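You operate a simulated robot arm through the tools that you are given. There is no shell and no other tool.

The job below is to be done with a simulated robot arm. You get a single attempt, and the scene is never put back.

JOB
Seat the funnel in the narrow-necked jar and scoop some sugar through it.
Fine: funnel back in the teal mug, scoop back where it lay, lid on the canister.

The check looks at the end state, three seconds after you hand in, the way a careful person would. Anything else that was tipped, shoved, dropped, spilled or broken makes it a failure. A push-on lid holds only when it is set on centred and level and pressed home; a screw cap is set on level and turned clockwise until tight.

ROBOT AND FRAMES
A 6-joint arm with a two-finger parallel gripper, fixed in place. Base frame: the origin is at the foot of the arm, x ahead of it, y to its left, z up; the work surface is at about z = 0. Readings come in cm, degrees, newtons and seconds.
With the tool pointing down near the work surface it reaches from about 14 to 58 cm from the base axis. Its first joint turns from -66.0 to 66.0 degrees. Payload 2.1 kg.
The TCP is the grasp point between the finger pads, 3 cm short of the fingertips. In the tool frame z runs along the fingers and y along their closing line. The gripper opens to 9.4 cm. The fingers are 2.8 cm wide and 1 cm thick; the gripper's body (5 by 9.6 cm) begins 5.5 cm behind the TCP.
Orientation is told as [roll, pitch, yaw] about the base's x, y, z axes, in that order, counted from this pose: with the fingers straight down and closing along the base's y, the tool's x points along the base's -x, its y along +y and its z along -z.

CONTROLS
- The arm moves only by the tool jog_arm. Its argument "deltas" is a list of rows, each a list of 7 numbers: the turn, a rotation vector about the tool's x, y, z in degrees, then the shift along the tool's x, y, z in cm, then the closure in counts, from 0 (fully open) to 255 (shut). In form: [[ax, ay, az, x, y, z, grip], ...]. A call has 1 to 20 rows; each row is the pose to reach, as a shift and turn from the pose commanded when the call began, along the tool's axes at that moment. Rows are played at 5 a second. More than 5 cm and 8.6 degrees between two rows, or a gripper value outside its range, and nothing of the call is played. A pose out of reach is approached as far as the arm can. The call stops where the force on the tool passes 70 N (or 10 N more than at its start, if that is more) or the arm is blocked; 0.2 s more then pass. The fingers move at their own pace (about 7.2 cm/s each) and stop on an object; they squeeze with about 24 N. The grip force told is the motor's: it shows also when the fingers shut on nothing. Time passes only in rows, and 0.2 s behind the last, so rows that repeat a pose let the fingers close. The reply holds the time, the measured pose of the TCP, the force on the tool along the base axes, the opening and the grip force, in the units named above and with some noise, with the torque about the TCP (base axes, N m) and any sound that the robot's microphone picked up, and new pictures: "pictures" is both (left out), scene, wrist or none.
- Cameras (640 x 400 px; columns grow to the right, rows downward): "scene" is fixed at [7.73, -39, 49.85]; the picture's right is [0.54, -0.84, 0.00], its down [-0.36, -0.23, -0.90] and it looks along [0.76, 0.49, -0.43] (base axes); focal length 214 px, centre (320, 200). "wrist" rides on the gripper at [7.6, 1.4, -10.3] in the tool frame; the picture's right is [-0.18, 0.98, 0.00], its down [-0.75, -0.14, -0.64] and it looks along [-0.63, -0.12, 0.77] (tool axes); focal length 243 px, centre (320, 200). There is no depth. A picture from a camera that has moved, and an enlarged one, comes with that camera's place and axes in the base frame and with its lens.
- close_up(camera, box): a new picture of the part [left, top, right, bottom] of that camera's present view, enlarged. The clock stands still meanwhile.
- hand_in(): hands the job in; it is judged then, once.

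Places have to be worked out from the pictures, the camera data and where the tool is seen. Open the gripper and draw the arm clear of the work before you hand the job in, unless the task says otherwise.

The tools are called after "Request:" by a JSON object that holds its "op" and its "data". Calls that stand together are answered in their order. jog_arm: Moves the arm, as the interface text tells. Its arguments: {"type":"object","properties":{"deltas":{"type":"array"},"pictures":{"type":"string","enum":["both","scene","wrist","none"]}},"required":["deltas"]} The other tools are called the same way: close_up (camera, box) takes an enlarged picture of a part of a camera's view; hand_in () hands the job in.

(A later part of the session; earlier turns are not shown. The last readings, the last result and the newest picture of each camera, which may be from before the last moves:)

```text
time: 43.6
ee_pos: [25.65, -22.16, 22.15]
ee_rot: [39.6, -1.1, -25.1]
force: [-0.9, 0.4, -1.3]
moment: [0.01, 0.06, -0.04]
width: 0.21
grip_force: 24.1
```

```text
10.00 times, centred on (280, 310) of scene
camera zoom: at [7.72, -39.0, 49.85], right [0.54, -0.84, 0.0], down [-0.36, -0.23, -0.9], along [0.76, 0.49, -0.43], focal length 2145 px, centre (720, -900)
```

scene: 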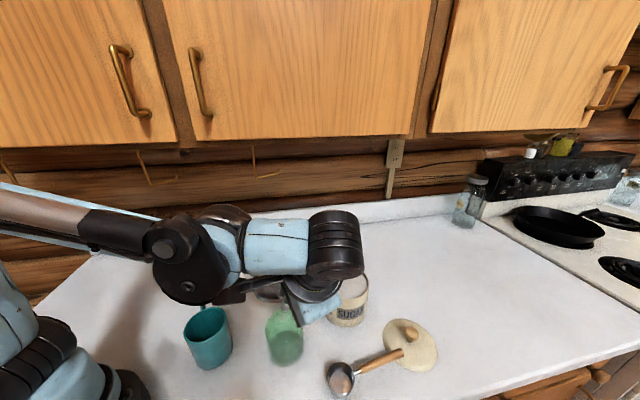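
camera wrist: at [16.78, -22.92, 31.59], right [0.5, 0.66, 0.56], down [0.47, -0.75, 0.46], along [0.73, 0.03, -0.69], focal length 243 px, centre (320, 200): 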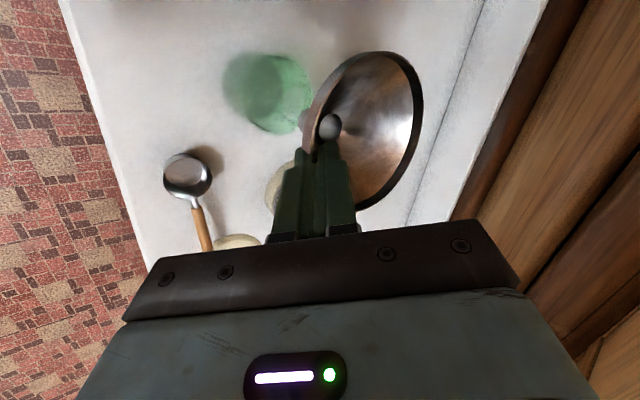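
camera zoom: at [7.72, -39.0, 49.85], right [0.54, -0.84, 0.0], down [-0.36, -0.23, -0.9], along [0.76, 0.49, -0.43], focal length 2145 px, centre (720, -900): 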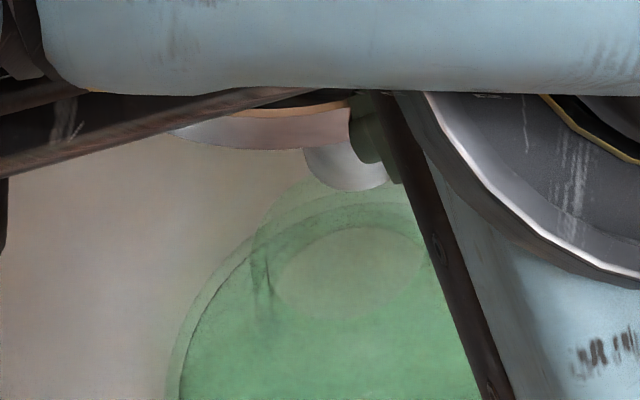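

The mouth triangulates to ≈[27.9,-17.0,10.8] and the spout end to ≈[27.95,-17.39,13.9]. I'll shift +0.35 in y and lower 2.5 cm, so the spout end is just above the mouth, then check again.

Request:
{"op": "jog_arm", "data": {"deltas": [[0, 0, 0, 0.15, 0.24, 0.2, 255], [0, 0, 0, 0.15, -0.15, 0.68, 255], [0, 0, 0, 0.15, -0.55, 1.16, 255], [0, 0, 0, 0.15, -0.95, 1.65, 255], [0, 0, 0, 0.15, -1.35, 2.13, 255], [0, 0, 0, 0.15, -1.35, 2.13, 255]], "pictures": "none"}}

Request:
{"op": "close_up", "data": {"camera": "wrist", "box": [260, 65, 360, 140]}}

Request:
{"op": "close_up", "data": {"camera": "scene", "box": [245, 285, 315, 341]}}

```text
time: 45.0
ee_pos: [25.63, -21.68, 19.56]
ee_rot: [39.6, -1.1, -25.1]
force: [-0.4, 0.0, -1.3]
moment: [-0.04, -0.01, -0.01]
width: 0.18
grip_force: 24.1
```

```text
5.33 times, centred on (310, 102) of wrist
camera zoom: at [16.14, -23.39, 28.33], right [0.48, 0.61, 0.63], down [0.46, -0.78, 0.42], along [0.75, 0.09, -0.65], focal length 1294 px, centre (373, 720)
```

zoom: 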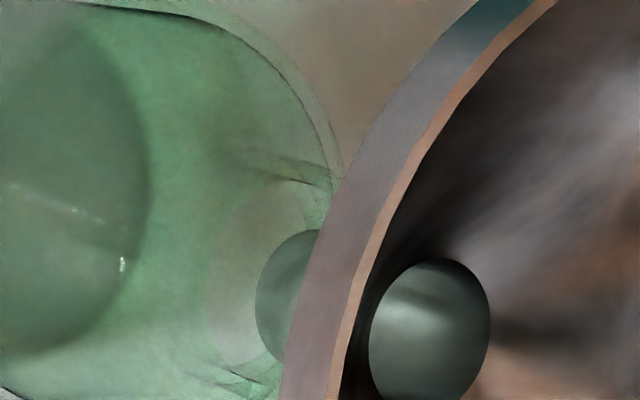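

```text
7.14 times, centred on (280, 313) of scene
camera zoom: at [7.73, -39.0, 49.85], right [0.54, -0.84, 0.0], down [-0.36, -0.23, -0.9], along [0.76, 0.49, -0.43], focal length 1532 px, centre (606, -607)
```

zoom: 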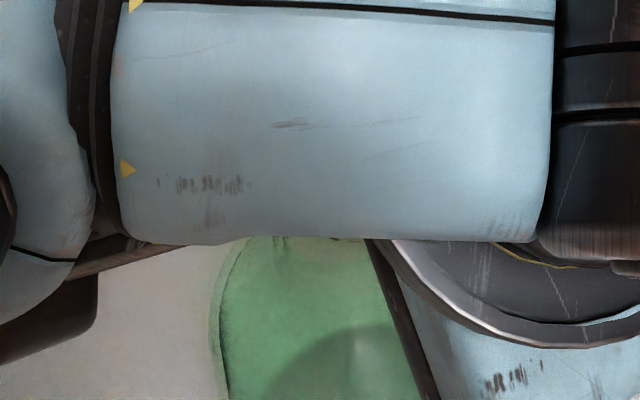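

The scene view is blocked, but in the wrist view the spout end (307,298) projects right over the predicted mouth centre (302,296). I'll lower 1.5 cm into the mouth and watch the force.

Request:
{"op": "jog_arm", "data": {"deltas": [[0, 0, 0, 0, -0.24, 0.29, 255], [0, 0, 0, 0, -0.48, 0.58, 255], [0, 0, 0, 0, -0.72, 0.87, 255], [0, 0, 0, 0, -0.96, 1.16, 255], [0, 0, 0, 0, -0.96, 1.16, 255]], "pictures": "none"}}

Request:
{"op": "close_up", "data": {"camera": "wrist", "box": [260, 65, 360, 140]}}

```text
time: 46.2
ee_pos: [25.66, -21.84, 18.01]
ee_rot: [39.5, -1.1, -25.1]
force: [-0.1, 0.5, -0.3]
moment: [-0.02, 0.04, -0.02]
width: 0.17
grip_force: 24.4
```

```text
5.33 times, centred on (310, 102) of wrist
camera zoom: at [16.3, -23.48, 26.77], right [0.48, 0.61, 0.63], down [0.46, -0.78, 0.42], along [0.75, 0.09, -0.65], focal length 1294 px, centre (373, 720)
```

zoom: 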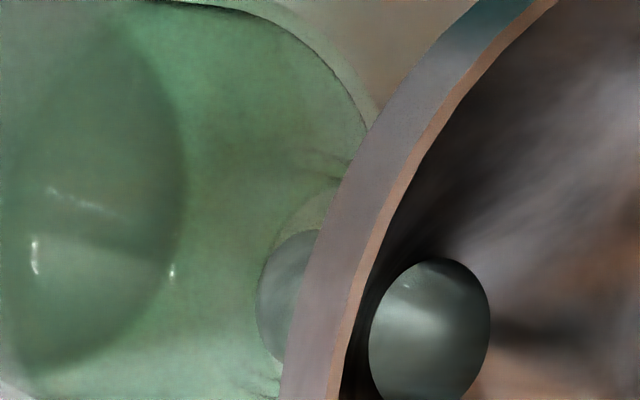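

The spout now shows through the green glass inside the neck with no contact force. I'll continue lowering gently until the cone touches.

Request:
{"op": "jog_arm", "data": {"deltas": [[0, 0, 0, 0, -0.16, 0.19, 255], [0, 0, 0, 0, -0.32, 0.39, 255], [0, 0, 0, 0, -0.48, 0.58, 255], [0, 0, 0, 0, -0.64, 0.77, 255], [0, 0, 0, 0, -0.64, 0.77, 255]], "pictures": "none"}}

Request:
{"op": "close_up", "data": {"camera": "wrist", "box": [240, 40, 440, 190]}}

```text
time: 47.4
ee_pos: [25.71, -21.88, 17.04]
ee_rot: [39.6, -1.1, -25.1]
force: [-0.6, 0.6, 0.0]
moment: [-0.03, 0.03, 0.05]
width: 0.2
grip_force: 24.3
```

```text
2.67 times, centred on (340, 115) of wrist
camera zoom: at [16.31, -23.38, 25.78], right [0.48, 0.61, 0.63], down [0.46, -0.78, 0.42], along [0.75, 0.09, -0.65], focal length 647 px, centre (267, 427)
```

zoom: 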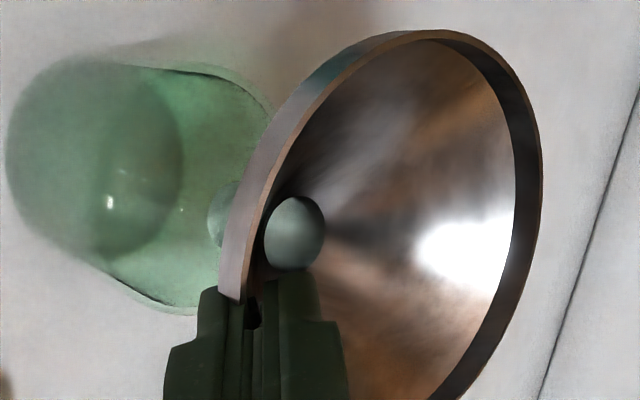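

Request:
{"op": "jog_arm", "data": {"deltas": [[0, 0, 0, 0, -0.1, 0.12, 255], [0, 0, 0, 0, -0.19, 0.23, 255], [0, 0, 0, 0, -0.29, 0.35, 255], [0, 0, 0, 0, -0.38, 0.46, 255], [0, 0, 0, 0, -0.38, 0.46, 255]], "pictures": "none"}}

```text
time: 48.6
ee_pos: [25.79, -21.8, 16.59]
ee_rot: [39.5, -1.1, -25.1]
force: [-1.0, -0.8, -0.5]
moment: [-0.1, 0.12, 0.05]
width: 0.2
grip_force: 23.9
```

There's a slight moment now, possibly the spout touching. I'll go on in 0.3 cm increments.

Request:
{"op": "jog_arm", "data": {"deltas": [[0, 0, 0, 0, -0.1, 0.12, 255], [0, 0, 0, 0, -0.19, 0.23, 255], [0, 0, 0, 0, -0.19, 0.23, 255]], "pictures": "none"}}

Request:
{"op": "close_up", "data": {"camera": "wrist", "box": [240, 40, 440, 190]}}

Request:
{"op": "close_up", "data": {"camera": "scene", "box": [200, 270, 320, 370]}}

```text
time: 49.4
ee_pos: [25.73, -21.8, 16.1]
ee_rot: [39.5, -1.1, -25.1]
force: [0.9, 1.1, -1.1]
moment: [-0.04, 0.0, 0.03]
width: 0.21
grip_force: 23.7
```

```text
2.67 times, centred on (340, 115) of wrist
camera zoom: at [16.32, -23.4, 24.9], right [0.48, 0.61, 0.63], down [0.46, -0.78, 0.42], along [0.75, 0.09, -0.65], focal length 647 px, centre (267, 427)
```

zoom: 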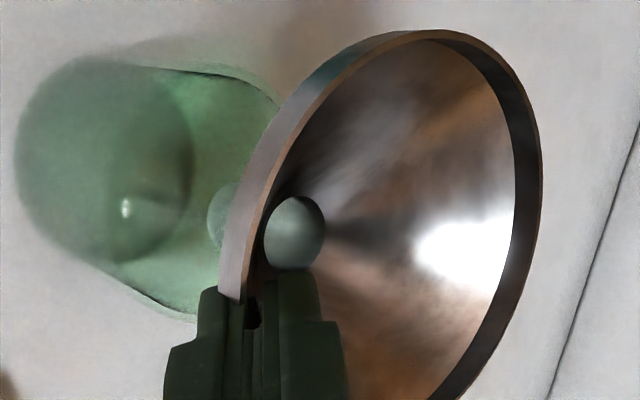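

```text
4.00 times, centred on (260, 320) of scene
camera zoom: at [7.73, -39.0, 49.85], right [0.54, -0.84, 0.0], down [-0.36, -0.23, -0.9], along [0.76, 0.49, -0.43], focal length 858 px, centre (560, -280)
```

zoom: 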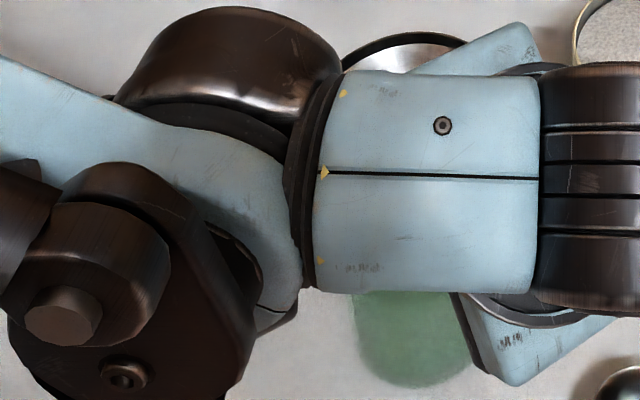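

Still no contact. I'll keep lowering in small steps.

Request:
{"op": "jog_arm", "data": {"deltas": [[0, 0, 0, 0, -0.1, 0.12, 255], [0, 0, 0, 0, -0.19, 0.23, 255], [0, 0, 0, 0, -0.19, 0.23, 255]], "pictures": "none"}}

Request:
{"op": "jog_arm", "data": {"deltas": [[0, 0, 0, 0, -0.1, 0.12, 255], [0, 0, 0, 0, -0.19, 0.23, 255], [0, 0, 0, 0, -0.19, 0.23, 255]], "pictures": "none"}}

```text
time: 50.2
ee_pos: [25.67, -21.97, 15.69]
ee_rot: [39.5, -1.1, -25.2]
force: [-1.5, 1.6, 1.4]
moment: [0.08, -0.01, 0.05]
width: 0.19
grip_force: 24.0
```

```text
time: 51.0
ee_pos: [25.67, -21.87, 15.72]
ee_rot: [39.5, -1.0, -25.1]
force: [-10.6, -3.8, 27.8]
moment: [0.79, 0.0, 0.34]
width: 0.21
grip_force: 24.2
```

The cone bottomed on the neck (27.8 N). I'll back off 0.3 cm to where contact had just begun, and view.

Request:
{"op": "jog_arm", "data": {"deltas": [[0, 0, 0, 0, 0.19, -0.23, 255], [0, 0, 0, 0, 0.19, -0.23, 255]]}}

Request:
{"op": "close_up", "data": {"camera": "wrist", "box": [200, 20, 440, 200]}}

```text
time: 51.6
ee_pos: [25.78, -21.75, 15.83]
ee_rot: [39.3, -1.2, -25.0]
force: [-1.1, -0.3, -0.9]
moment: [-0.03, 0.07, 0.06]
width: 0.21
grip_force: 23.8
camera wrist: at [16.4, -23.39, 24.6], right [0.48, 0.61, 0.63], down [0.46, -0.78, 0.42], along [0.75, 0.08, -0.65], focal length 243 px, centre (320, 200)
```

scene: 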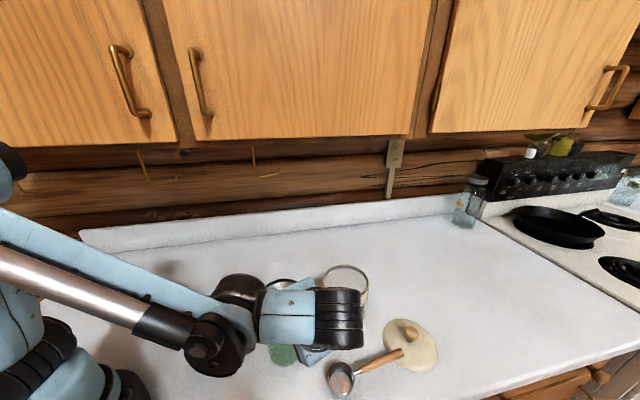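
wrist: 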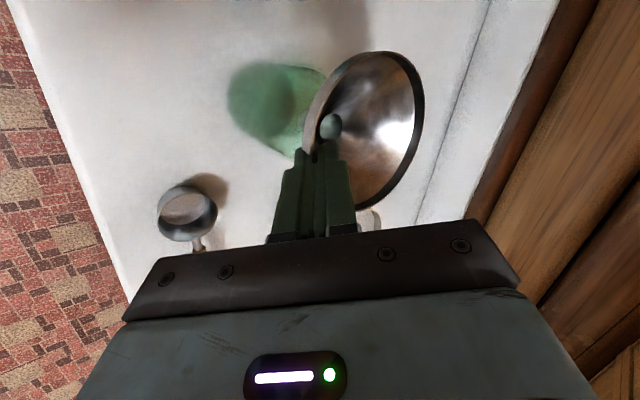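

```text
2.22 times, centred on (320, 110) of wrist
camera zoom: at [16.4, -23.39, 24.6], right [0.48, 0.61, 0.63], down [0.46, -0.78, 0.42], along [0.75, 0.08, -0.65], focal length 539 px, centre (320, 400)
```

zoom: 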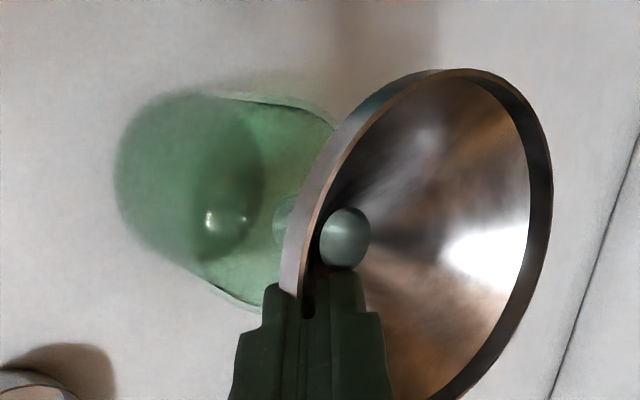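

Contact is light again. I'll open the gripper in steps and see how the funnel settles.

Request:
{"op": "jog_arm", "data": {"deltas": [[0, 0, 0, 0, 0, 0, 235], [0, 0, 0, 0, 0, 0, 215], [0, 0, 0, 0, 0, 0, 190], [0, 0, 0, 0, 0, 0, 165], [0, 0, 0, 0, 0, 0, 165], [0, 0, 0, 0, 0, 0, 165]]}}

Request:
{"op": "close_up", "data": {"camera": "wrist", "box": [200, 20, 440, 200]}}

```text
time: 53.0
ee_pos: [25.66, -21.81, 15.9]
ee_rot: [39.5, -1.2, -25.1]
force: [-0.4, 0.2, -0.9]
moment: [0.0, -0.02, -0.03]
width: 3.32
grip_force: 0.2
camera wrist: at [16.38, -23.4, 24.64], right [0.48, 0.61, 0.63], down [0.46, -0.78, 0.42], along [0.75, 0.09, -0.65], focal length 243 px, centre (320, 200)
```

scene: 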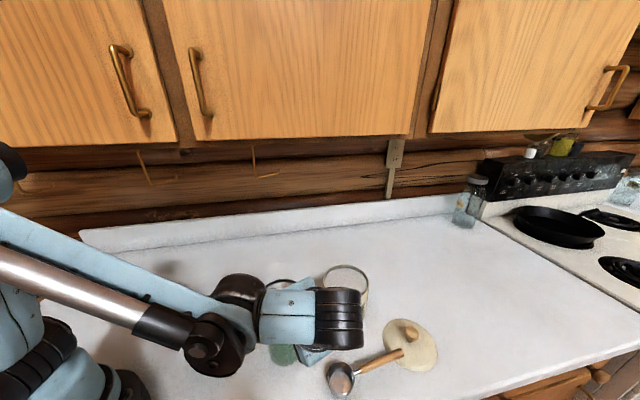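
wrist: 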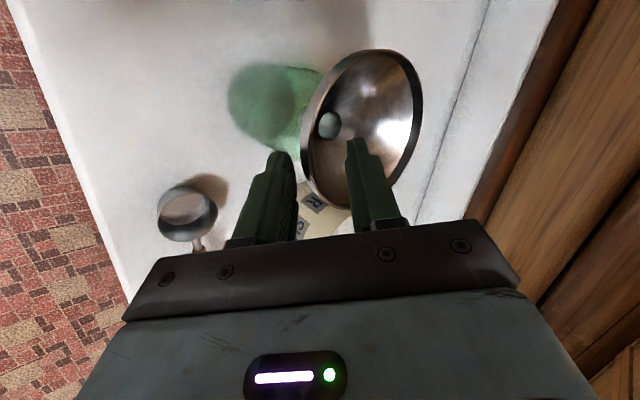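

```text
2.22 times, centred on (320, 110) of wrist
camera zoom: at [16.38, -23.4, 24.64], right [0.48, 0.61, 0.63], down [0.46, -0.78, 0.42], along [0.75, 0.09, -0.65], focal length 539 px, centre (320, 400)
```

zoom: 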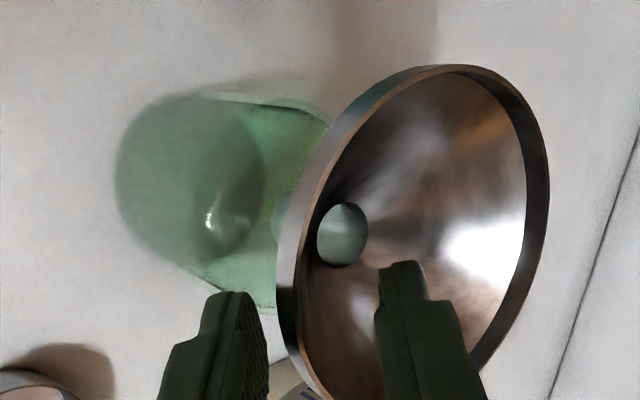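

The funnel settled on the jar with barely any movement and the fingers are clear of the wall. I'll retract along the finger axis.

Request:
{"op": "jog_arm", "data": {"deltas": [[0, 0, 0, 0, 0, -1, 165], [0, 0, 0, 0, 0, -2, 165], [0, 0, 0, 0, 0, -3.5, 165], [0, 0, 0, 0, 0, -5, 165], [0, 0, 0, 0, 0, -7, 165], [0, 0, 0, 0, 0, -9, 165], [0, 0, 0, 0, 0, -9, 165]]}}

Request:
{"op": "close_up", "data": {"camera": "wrist", "box": [200, 20, 440, 200]}}

Request:
{"op": "close_up", "data": {"camera": "scene", "box": [220, 250, 340, 370]}}

```text
time: 54.6
ee_pos: [24.29, -26.55, 23.06]
ee_rot: [39.4, -1.2, -25.0]
force: [0.1, 1.2, 0.1]
moment: [-0.01, -0.01, 0.0]
width: 3.31
grip_force: 0.1
out of reach, approached as far as the arm can: row 6, 7
camera wrist: at [14.91, -28.17, 31.8], right [0.48, 0.61, 0.63], down [0.46, -0.78, 0.42], along [0.75, 0.09, -0.66], focal length 243 px, centre (320, 200)
```

scene: 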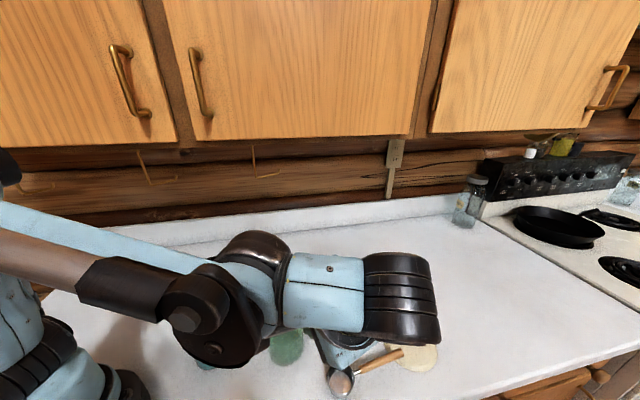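
wrist: 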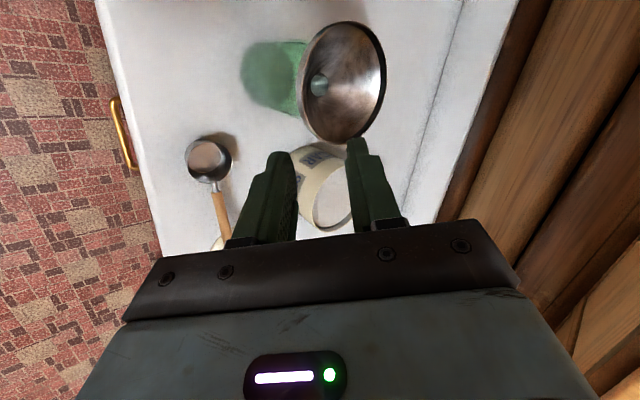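

```text
2.22 times, centred on (320, 110) of wrist
camera zoom: at [14.91, -28.17, 31.8], right [0.48, 0.61, 0.63], down [0.46, -0.78, 0.42], along [0.75, 0.09, -0.66], focal length 539 px, centre (320, 400)
```

zoom: 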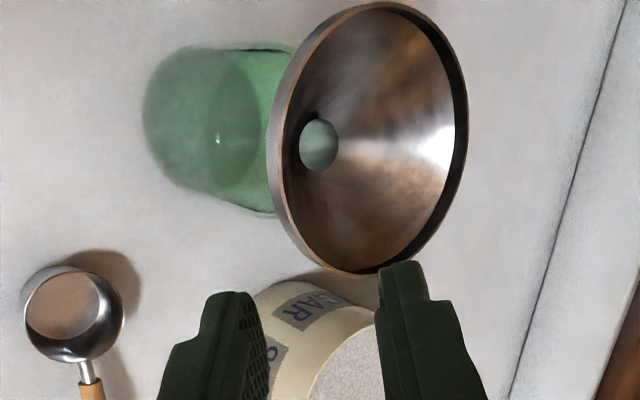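

```text
3.33 times, centred on (280, 310) of scene
camera zoom: at [7.72, -39.0, 49.85], right [0.54, -0.84, 0.0], down [-0.36, -0.23, -0.9], along [0.76, 0.49, -0.43], focal length 715 px, centre (453, -167)
```

zoom: 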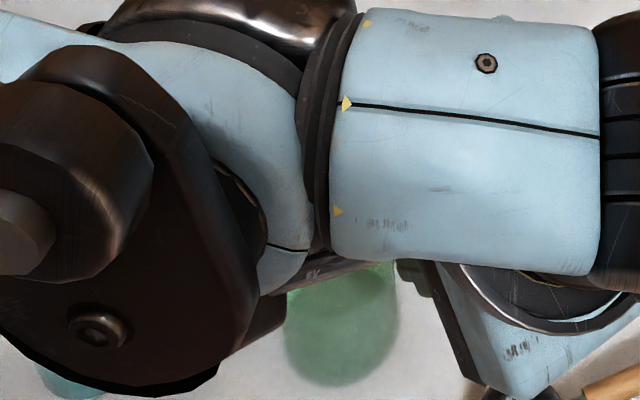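

The funnel is seated and upright on the jar. Next I'll bring the tool back to vertical, moving up and away.

Request:
{"op": "jog_arm", "data": {"deltas": [[8, 0, 0, 0, 0.25, -0.3, 100], [16, 0, 0, 0, 0.5, -0.6, 100], [24, 0, 0, 0, 0.75, -0.9, 100], [32, 0, 0, 0, 1.0, -1.2, 100], [39.4, 0.5, 0.4, 0, 1.26, -1.54, 100], [39.4, 0.5, 0.4, 0, 1.26, -1.54, 100]]}}

Request:
{"op": "close_up", "data": {"camera": "scene", "box": [220, 250, 340, 370]}}

```text
time: 56.0
ee_pos: [24.04, -26.63, 24.75]
ee_rot: [-0.1, -0.7, -25.3]
force: [0.2, -0.1, -0.8]
moment: [-0.01, -0.01, -0.02]
width: 5.72
grip_force: 0.1
camera wrist: at [17.64, -22.01, 35.08], right [0.59, 0.81, 0.0], down [0.62, -0.45, 0.65], along [0.53, -0.38, -0.76], focal length 243 px, centre (320, 200)
```

scene: 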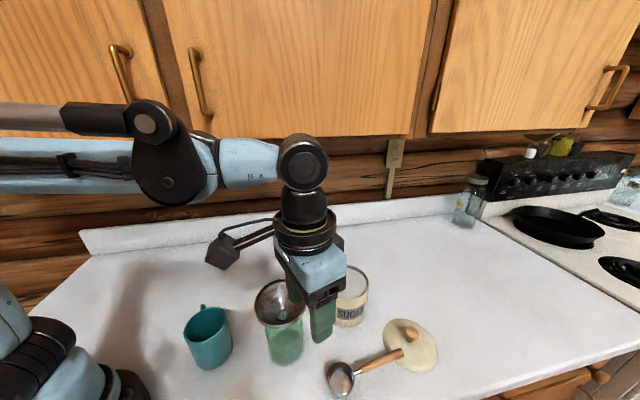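
wrist: 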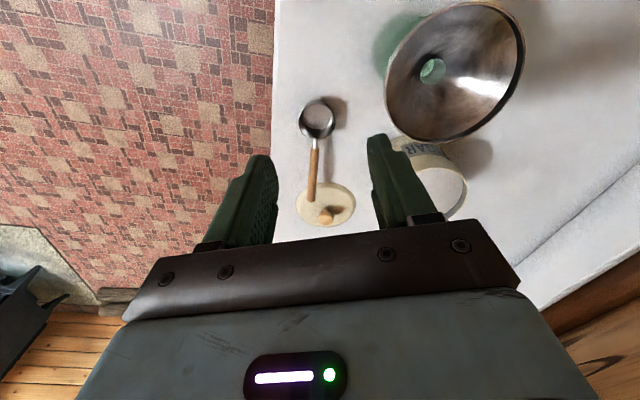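

```text
3.33 times, centred on (280, 310) of scene
camera zoom: at [7.73, -39.0, 49.85], right [0.54, -0.84, 0.0], down [-0.36, -0.23, -0.9], along [0.76, 0.49, -0.43], focal length 715 px, centre (453, -167)
```

zoom: 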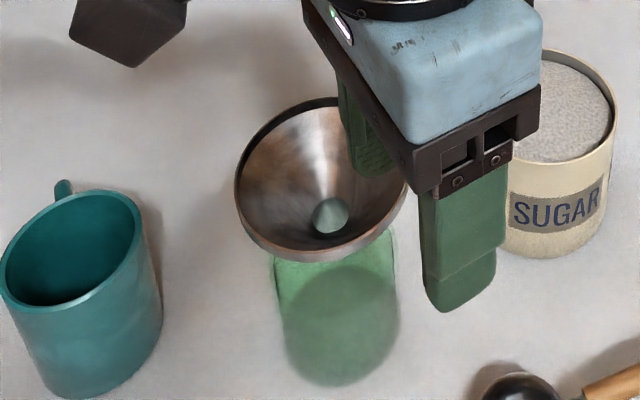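

The funnel sits level in the jar. Now I'll go look at the scoop from closer, with the tool aligned to its handle (yaw -40°).

Request:
{"op": "jog_arm", "data": {"deltas": [[0, 0.3, 5, -1.3, 0.27, 2.2, 100], [0, 0.5, 10, -2.6, 0.54, 4.4, 100], [0, 0.7, 14.7, -3.82, 0.81, 6.7, 100], [0, 0.7, 14.7, -3.82, 0.81, 6.7, 100]]}}

Request:
{"op": "close_up", "data": {"camera": "wrist", "box": [240, 60, 420, 200]}}

Request:
{"op": "close_up", "data": {"camera": "scene", "box": [310, 300, 450, 400]}}

```text
time: 57.0
ee_pos: [28.16, -27.38, 18.12]
ee_rot: [0.0, 0.3, -40.1]
force: [0.0, 0.1, 0.4]
moment: [0.01, 0.0, 0.0]
width: 5.71
grip_force: 0.1
camera wrist: at [23.23, -21.4, 28.5], right [0.77, 0.63, 0.0], down [0.49, -0.6, 0.64], along [0.41, -0.49, -0.77], focal length 243 px, centre (320, 200)
```

scene: 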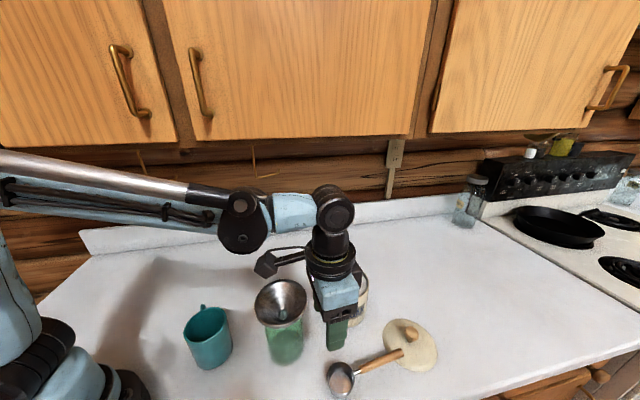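
wrist: 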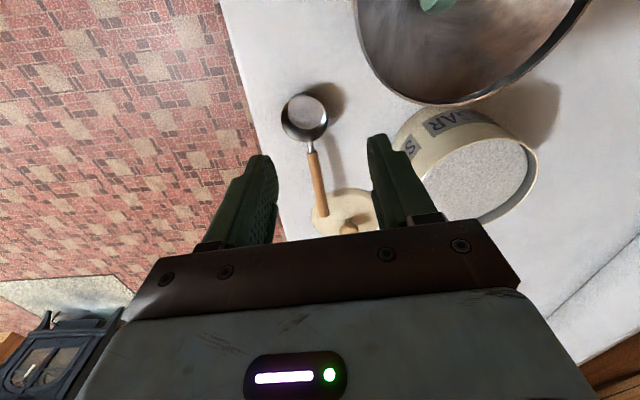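

```text
2.86 times, centred on (330, 130) of wrist
camera zoom: at [23.23, -21.4, 28.5], right [0.77, 0.63, 0.0], down [0.49, -0.6, 0.64], along [0.41, -0.49, -0.77], focal length 693 px, centre (291, 400)
```

zoom: 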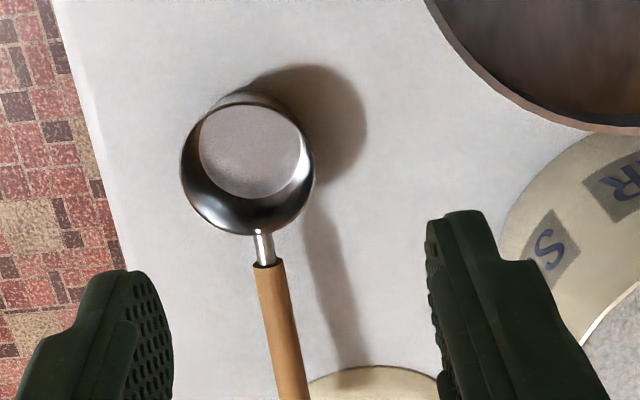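

```text
4.00 times, centred on (380, 350) of scene
camera zoom: at [7.73, -39.0, 49.85], right [0.54, -0.84, 0.0], down [-0.36, -0.23, -0.9], along [0.76, 0.49, -0.43], focal length 858 px, centre (80, -400)
```

zoom: 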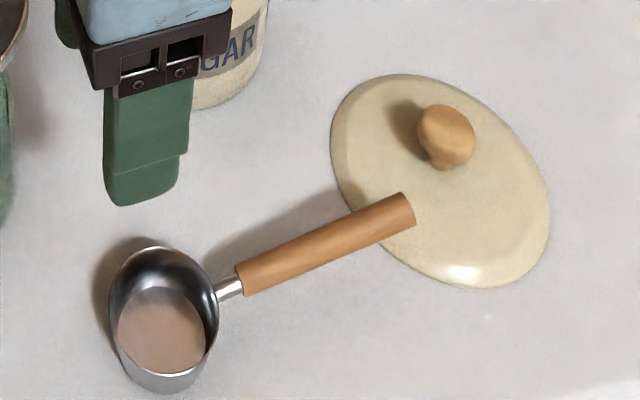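

The scoop's cup centre is ≈[28.5,-30.2], rim z≈2.3, and the handle runs at -41.6° and rises ~11° from z≈2.6 to 4.3. I'll hover over the handle about 8.3 cm from the cup centre, at ≈[34.7,-35.7].

Request:
{"op": "jog_arm", "data": {"deltas": [[0, 0, 0.5, -3.4, -0.75, 2, 146], [0, 0, 1, -6.8, -1.5, 4, 146], [0, 0, 1.5, -10.24, -2.23, 6, 146], [0, 0, 1.5, -10.24, -2.23, 9, 146], [0, 0, 1.5, -10.24, -2.23, 9, 146]]}}

Request:
{"op": "close_up", "data": {"camera": "wrist", "box": [220, 60, 420, 220]}}

Request:
{"op": "close_up", "data": {"camera": "scene", "box": [320, 300, 450, 400]}}

```text
time: 58.2
ee_pos: [34.57, -35.79, 9.32]
ee_rot: [0.2, 0.2, -41.5]
force: [0.1, 0.3, 0.7]
moment: [-0.01, 0.0, 0.0]
width: 4.01
grip_force: 0.0
camera wrist: at [29.73, -29.66, 19.65], right [0.79, 0.61, 0.0], down [0.47, -0.61, 0.64], along [0.39, -0.5, -0.77], focal length 243 px, centre (320, 200)
```

scene: 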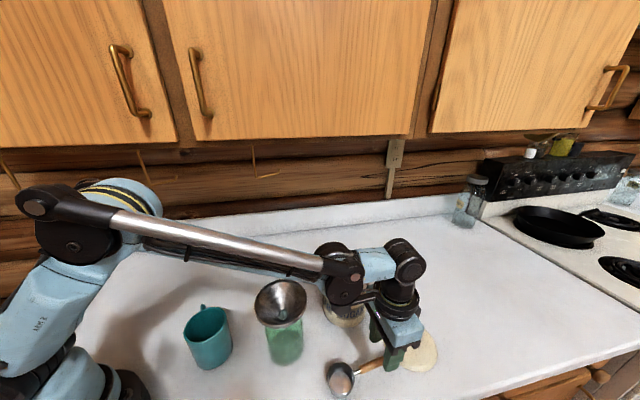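
wrist: 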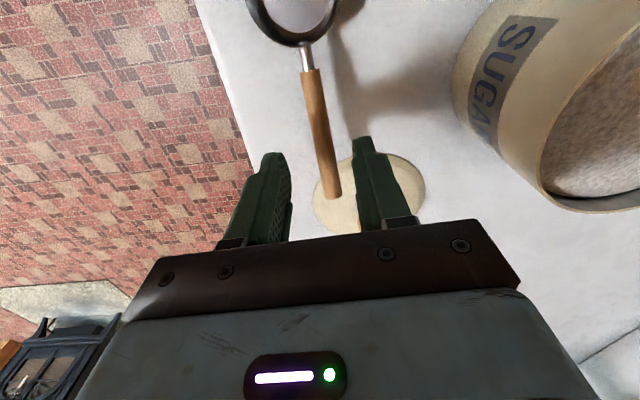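

```text
2.50 times, centred on (320, 140) of wrist
camera zoom: at [29.73, -29.66, 19.65], right [0.79, 0.61, 0.0], down [0.47, -0.61, 0.64], along [0.39, -0.5, -0.77], focal length 606 px, centre (320, 350)
```

zoom: 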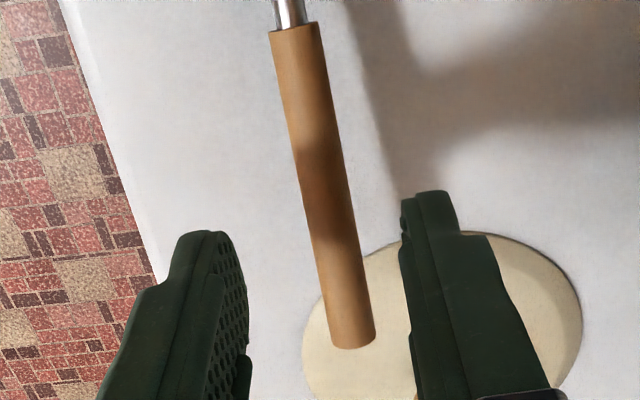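

```text
4.00 times, centred on (385, 350) of scene
camera zoom: at [7.73, -39.0, 49.85], right [0.54, -0.84, 0.0], down [-0.36, -0.23, -0.9], along [0.76, 0.49, -0.43], focal length 858 px, centre (60, -400)
```

zoom: 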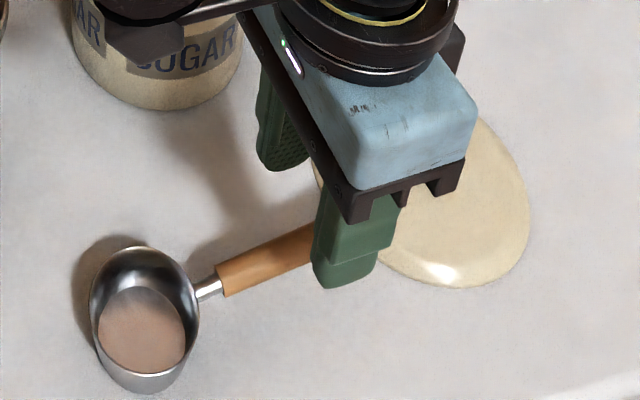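

The handle line is 0.2 cm to the +y side of the tool. I'll shift by that, lower to TCP z≈3.9, and close on the handle.

Request:
{"op": "jog_arm", "data": {"deltas": [[0, 0, 0, 0, 0.2, 1.5, 146], [0, 0, 0, 0, 0.2, 3, 146], [0, 0, 0, 0, 0.2, 4.3, 146], [0, 0, 0, 0, 0.2, 5.3, 146], [0, 0, 0, 0, 0.2, 5.3, 146]]}}

Request:
{"op": "close_up", "data": {"camera": "wrist", "box": [220, 60, 420, 220]}}

Request:
{"op": "close_up", "data": {"camera": "scene", "box": [320, 300, 450, 400]}}

```text
time: 59.4
ee_pos: [34.49, -35.64, 3.98]
ee_rot: [0.1, 0.1, -41.4]
force: [0.0, -0.2, 0.0]
moment: [0.0, 0.0, 0.01]
width: 4.04
grip_force: 0.1
camera wrist: at [29.78, -29.52, 14.33], right [0.79, 0.61, 0.0], down [0.47, -0.61, 0.64], along [0.39, -0.5, -0.77], focal length 243 px, centre (320, 200)
```

scene: 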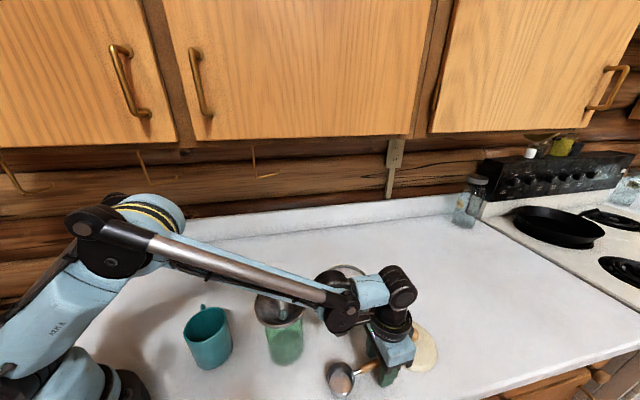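
wrist: 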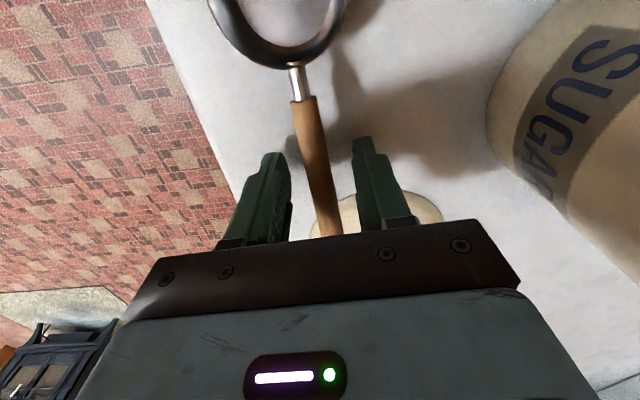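

```text
2.50 times, centred on (320, 140) of wrist
camera zoom: at [29.78, -29.52, 14.33], right [0.79, 0.61, 0.0], down [0.47, -0.61, 0.64], along [0.39, -0.5, -0.77], focal length 606 px, centre (320, 350)
```

zoom: 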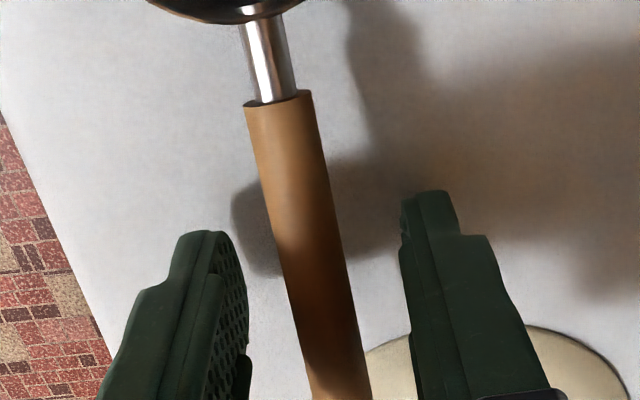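

```text
4.00 times, centred on (385, 350) of scene
camera zoom: at [7.72, -39.0, 49.85], right [0.54, -0.84, 0.0], down [-0.36, -0.23, -0.9], along [0.76, 0.49, -0.43], focal length 858 px, centre (60, -400)
```

zoom: 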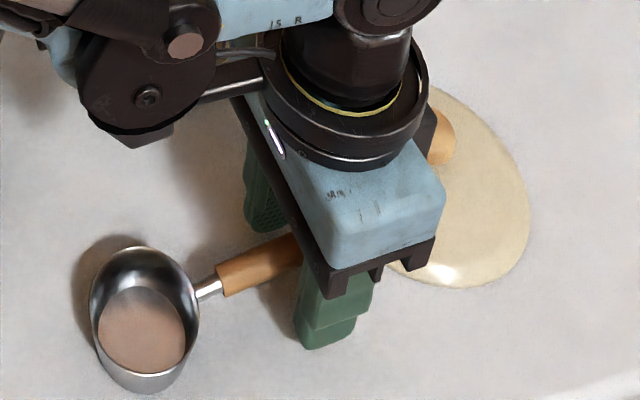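

The handle is centred between the fingers. I'll close on it.

Request:
{"op": "jog_arm", "data": {"deltas": [[0, 0, 0, 0, 0, 0, 190], [0, 0, 0, 0, 0, 0, 225], [0, 0, 0, 0, 0, 0, 255], [0, 0, 0, 0, 0, 0, 255]], "pictures": "none"}}

Request:
{"op": "jog_arm", "data": {"deltas": [[0, 0, 0, 0, 0, -0.5, 255], [0, 0, 0, 0, 0, -1, 255], [0, 0, 0, 0, 0, -2, 255], [0, 0, 0, 0, 0, -2, 255]]}}

Request:
{"op": "close_up", "data": {"camera": "scene", "box": [320, 300, 450, 400]}}

Request:
{"op": "close_up", "data": {"camera": "wrist", "box": [200, 0, 420, 180]}}

```text
time: 60.4
ee_pos: [34.58, -35.52, 4.06]
ee_rot: [0.1, 0.2, -41.4]
force: [0.6, 0.0, -0.1]
moment: [-0.04, -0.07, 0.0]
width: 1.63
grip_force: 23.6
```

```text
time: 61.4
ee_pos: [34.39, -35.46, 6.11]
ee_rot: [0.1, 0.2, -41.5]
force: [0.4, 0.5, -1.2]
moment: [-0.02, -0.03, 0.01]
width: 1.61
grip_force: 23.9
camera wrist: at [29.64, -29.44, 16.41], right [0.79, 0.61, 0.0], down [0.47, -0.61, 0.64], along [0.39, -0.5, -0.77], focal length 243 px, centre (320, 200)
```

scene: 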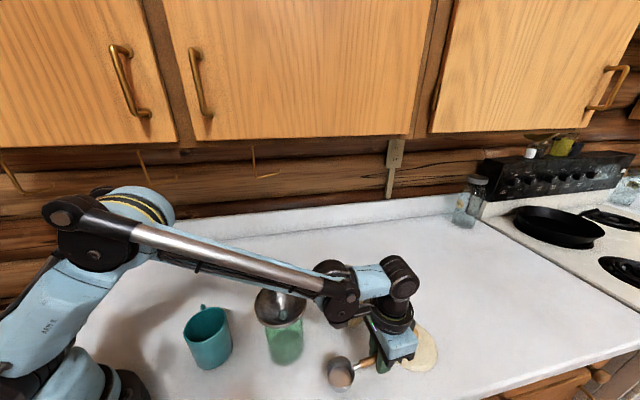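
wrist: 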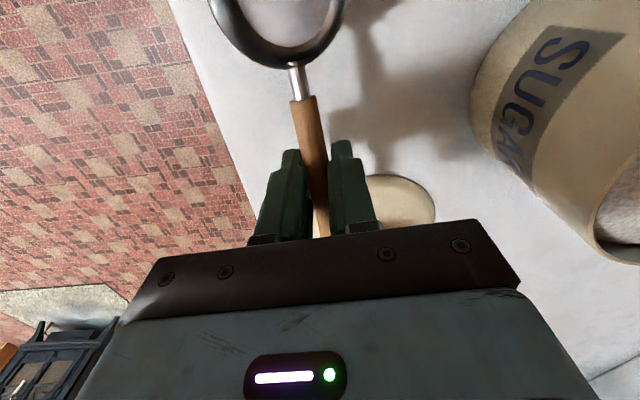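

```text
4.00 times, centred on (385, 350) of scene
camera zoom: at [7.73, -39.0, 49.85], right [0.54, -0.84, 0.0], down [-0.36, -0.23, -0.9], along [0.76, 0.49, -0.43], focal length 858 px, centre (60, -400)
```

zoom: 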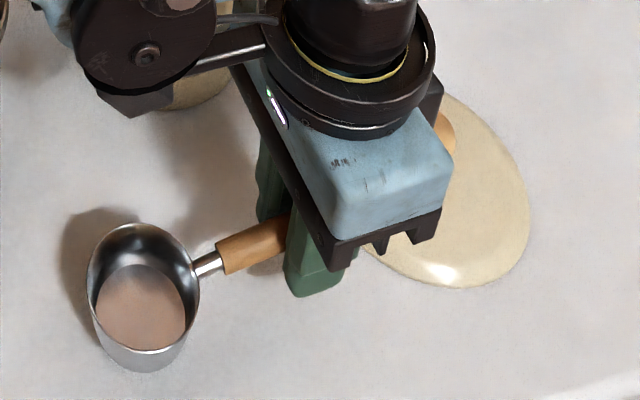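

```text
2.22 times, centred on (310, 90) of wrist
camera zoom: at [29.64, -29.44, 16.41], right [0.79, 0.61, 0.0], down [0.47, -0.61, 0.64], along [0.39, -0.5, -0.77], focal length 539 px, centre (342, 444)
```

zoom: 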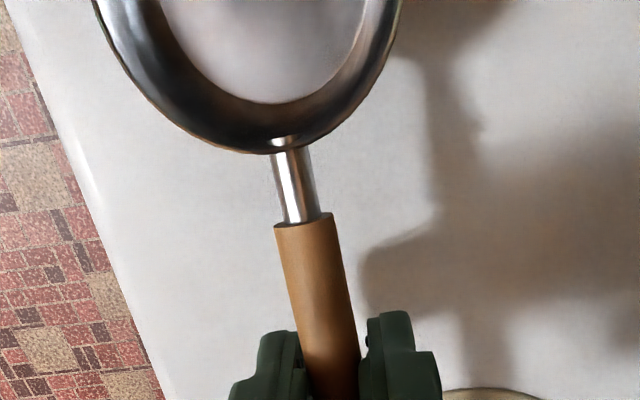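

The scoop is held level (handle 1.6 cm). I'll lift to clear everything, then swing to yaw 40° at the far side of the canister.

Request:
{"op": "jog_arm", "data": {"deltas": [[0, 0, 0, 0, 0, -2.5, 255], [0, 0, 0, 0, 0, -5, 255], [0, 0, 0, 0, 0, -7.5, 255], [0, 0, 0, 0, 0, -10, 255], [0, 0, 0, 0, 0, -13, 255], [0, 0, 0, 0, 0, -13, 255]], "pictures": "none"}}

Request:
{"op": "jog_arm", "data": {"deltas": [[0, 0, -7.4, 0, 1.97, -0.3, 255], [0, 0, -14.8, 0, 3.94, -0.6, 255], [0, 0, -22.2, 0, 5.9, -0.9, 255], [0, 0, -29.6, -0.1, 7.9, -1.1, 255], [0, 0, -37, -0.15, 9.85, -1.4, 255], [0, 0, -44.5, -0.2, 11.8, -1.7, 255], [0, 0, -51.9, -0.2, 13.8, -2, 255], [0, 0, -59.3, -0.25, 15.75, -2.2, 255], [0, 0, -66.7, -0.3, 17.7, -2.5, 255], [0, 0, -74.1, -0.3, 19.7, -2.7, 255], [0, 0, -81.5, -0.33, 21.66, -3, 255], [0, 0, -81.5, -0.33, 21.66, -3, 255]]}}

Request:
{"op": "close_up", "data": {"camera": "wrist", "box": [180, 0, 460, 200]}}

Request:
{"op": "close_up", "data": {"camera": "scene", "box": [290, 220, 450, 350]}}

```text
time: 62.8
ee_pos: [34.48, -35.54, 18.9]
ee_rot: [0.1, 0.2, -41.5]
force: [0.2, 0.2, -0.8]
moment: [-0.03, -0.06, 0.0]
width: 1.58
grip_force: 23.5
```

```text
time: 65.4
ee_pos: [49.09, -19.7, 21.88]
ee_rot: [0.3, -0.1, 39.7]
force: [0.4, -0.1, -0.1]
moment: [0.06, -0.06, -0.05]
width: 1.53
grip_force: 24.2
camera wrist: at [42.29, -23.54, 32.25], right [-0.49, 0.87, 0.0], down [0.67, 0.37, 0.64], along [0.56, 0.32, -0.77], focal length 243 px, centre (320, 200)
```

scene: 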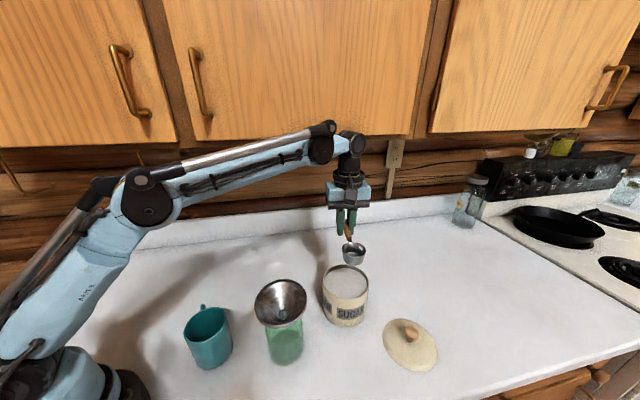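
wrist: 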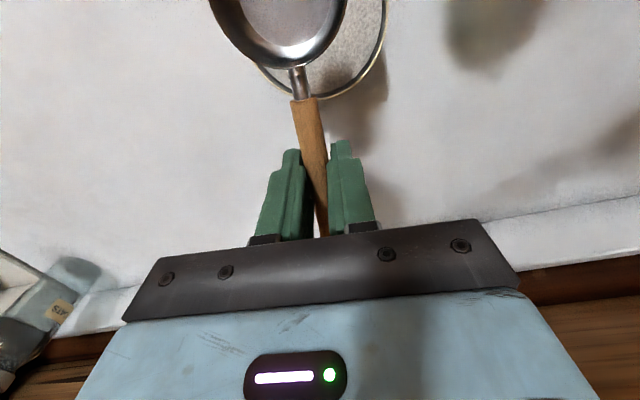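

```text
2.00 times, centred on (320, 100) of wrist
camera zoom: at [42.29, -23.54, 32.25], right [-0.49, 0.87, 0.0], down [0.67, 0.37, 0.64], along [0.56, 0.32, -0.77], focal length 485 px, centre (320, 400)
```

zoom: 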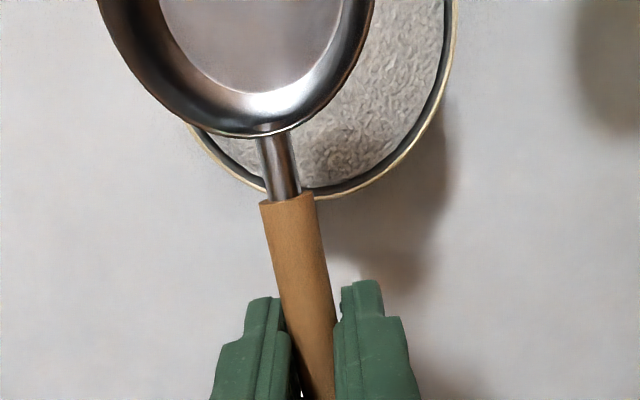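

```text
3.08 times, centred on (370, 285) of scene
camera zoom: at [7.71, -39.01, 49.84], right [0.54, -0.84, 0.0], down [-0.36, -0.23, -0.9], along [0.76, 0.49, -0.43], focal length 660 px, centre (166, -62)
```

zoom: 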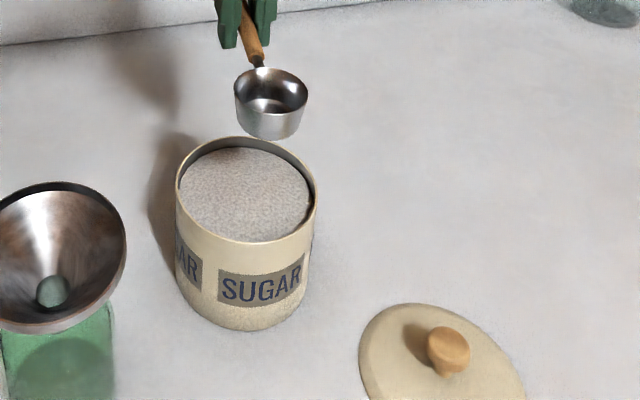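

This is a clear view: the scoop is empty, the sugar surface is ~0.85 cm below the canister rim (rim z≈9.7), and the canister centre is ≈[43.75,-23.2]. Next I'll pitch the scoop bowl-down 50° in the air above the sugar, to check reach.

Request:
{"op": "jog_arm", "data": {"deltas": [[0, -8.3, 0, 0.1, 0.1, 0.1, 255], [0, -16.6, 0, 0.2, 0.2, 0.2, 255], [0, -25, 0, 0.35, 0.3, 0.3, 255], [0, -33.3, 0, 0.5, 0.4, 0.4, 255], [0, -41.6, 0, 0.6, 0.5, 0.5, 255], [0, -50, 0, 0.7, 0.62, 0.59, 255], [0, -50, 0, 0.7, 0.62, 0.59, 255]]}}

Request:
{"op": "close_up", "data": {"camera": "scene", "box": [290, 220, 450, 350]}}

```text
time: 67.0
ee_pos: [48.33, -19.48, 21.46]
ee_rot: [0.3, -50.1, 39.7]
force: [-0.2, -0.6, -0.5]
moment: [-0.01, 0.0, 0.0]
width: 1.28
grip_force: 23.8
camera wrist: at [37.52, -26.59, 22.19], right [-0.54, 0.83, 0.14], down [0.08, -0.12, 0.99], along [0.84, 0.55, -0.01], focal length 243 px, centre (320, 200)
```

scene: 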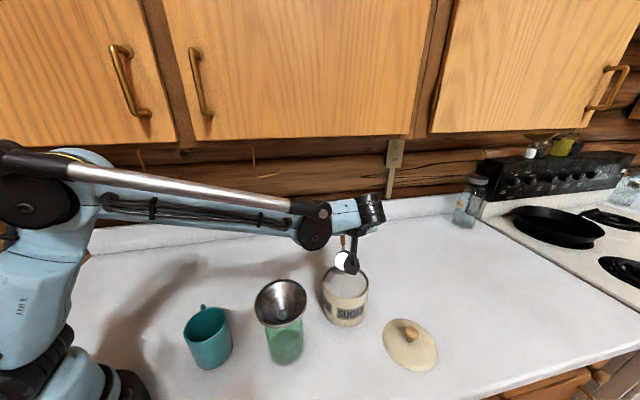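
wrist: 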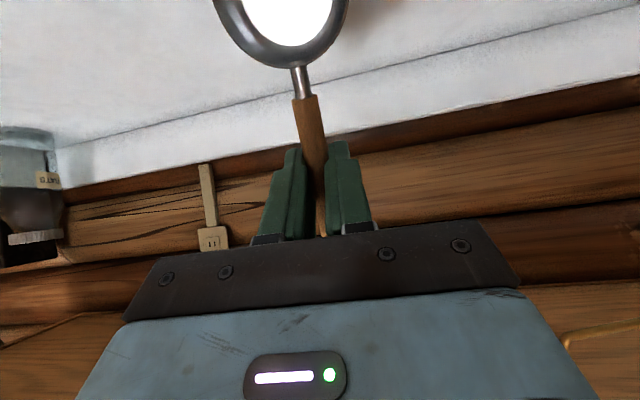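

```text
3.08 times, centred on (370, 285) of scene
camera zoom: at [7.72, -39.0, 49.85], right [0.54, -0.84, 0.0], down [-0.36, -0.23, -0.9], along [0.76, 0.49, -0.43], focal length 660 px, centre (166, -62)
```

zoom: 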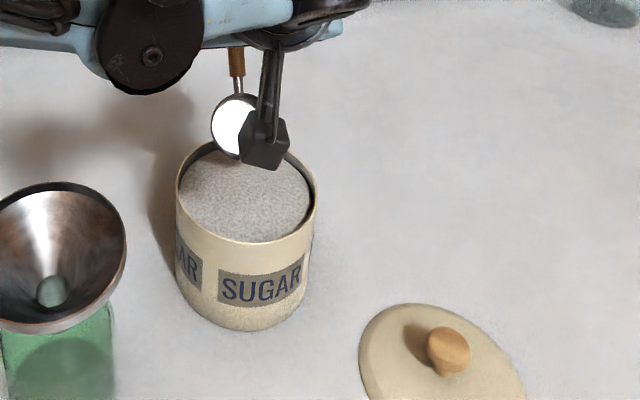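

Reach is fine, and the scoop's front lip is above the sugar centre at z≈12. I'll dip the front lip ~1.8 cm into the sugar.

Request:
{"op": "jog_arm", "data": {"deltas": [[0, 0, 0, 0.7, 0, 0.5, 255], [0, 0, 0, 1.32, 0, 1.03, 255], [0, 0, 0, 2.0, 0, 1.44, 255], [0, 0, 0, 2.6, 0, 1.84, 255], [0, 0, 0, 3.15, 0, 2.1, 255], [0, 0, 0, 3.71, 0, 2.38, 255], [0, 0, 0, 4.11, 0, 2.52, 255], [0, 0, 0, 4.51, 0, 2.67, 255]]}}

Request:
{"op": "close_up", "data": {"camera": "scene", "box": [290, 220, 450, 350]}}

```text
time: 68.8
ee_pos: [47.54, -19.99, 16.27]
ee_rot: [0.4, -50.1, 39.7]
force: [1.0, -0.6, -1.4]
moment: [0.01, 0.02, 0.01]
width: 1.29
grip_force: 24.1
camera wrist: at [36.82, -27.09, 17.0], right [-0.54, 0.83, 0.14], down [0.09, -0.12, 0.99], along [0.84, 0.55, -0.01], focal length 243 px, centre (320, 200)
```

scene: 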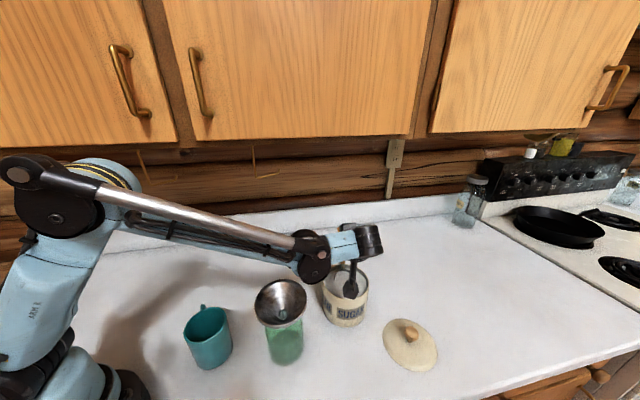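
wrist: 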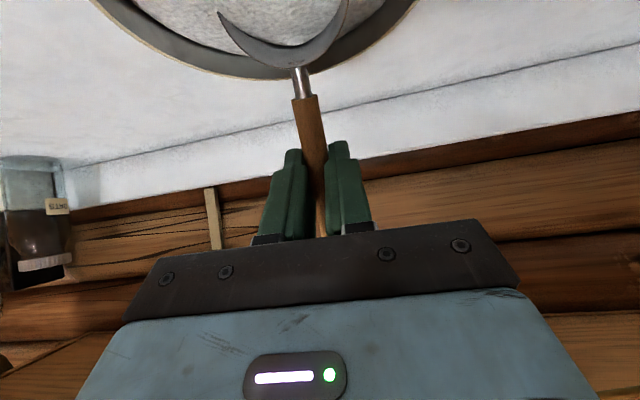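

```text
3.08 times, centred on (370, 285) of scene
camera zoom: at [7.73, -39.0, 49.85], right [0.54, -0.84, 0.0], down [-0.36, -0.23, -0.9], along [0.76, 0.49, -0.43], focal length 660 px, centre (166, -62)
```

zoom: 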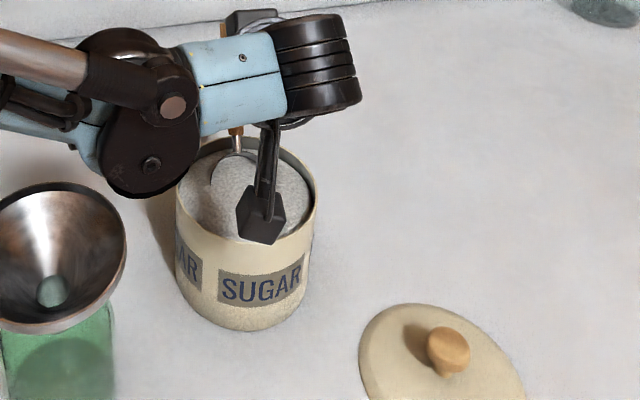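

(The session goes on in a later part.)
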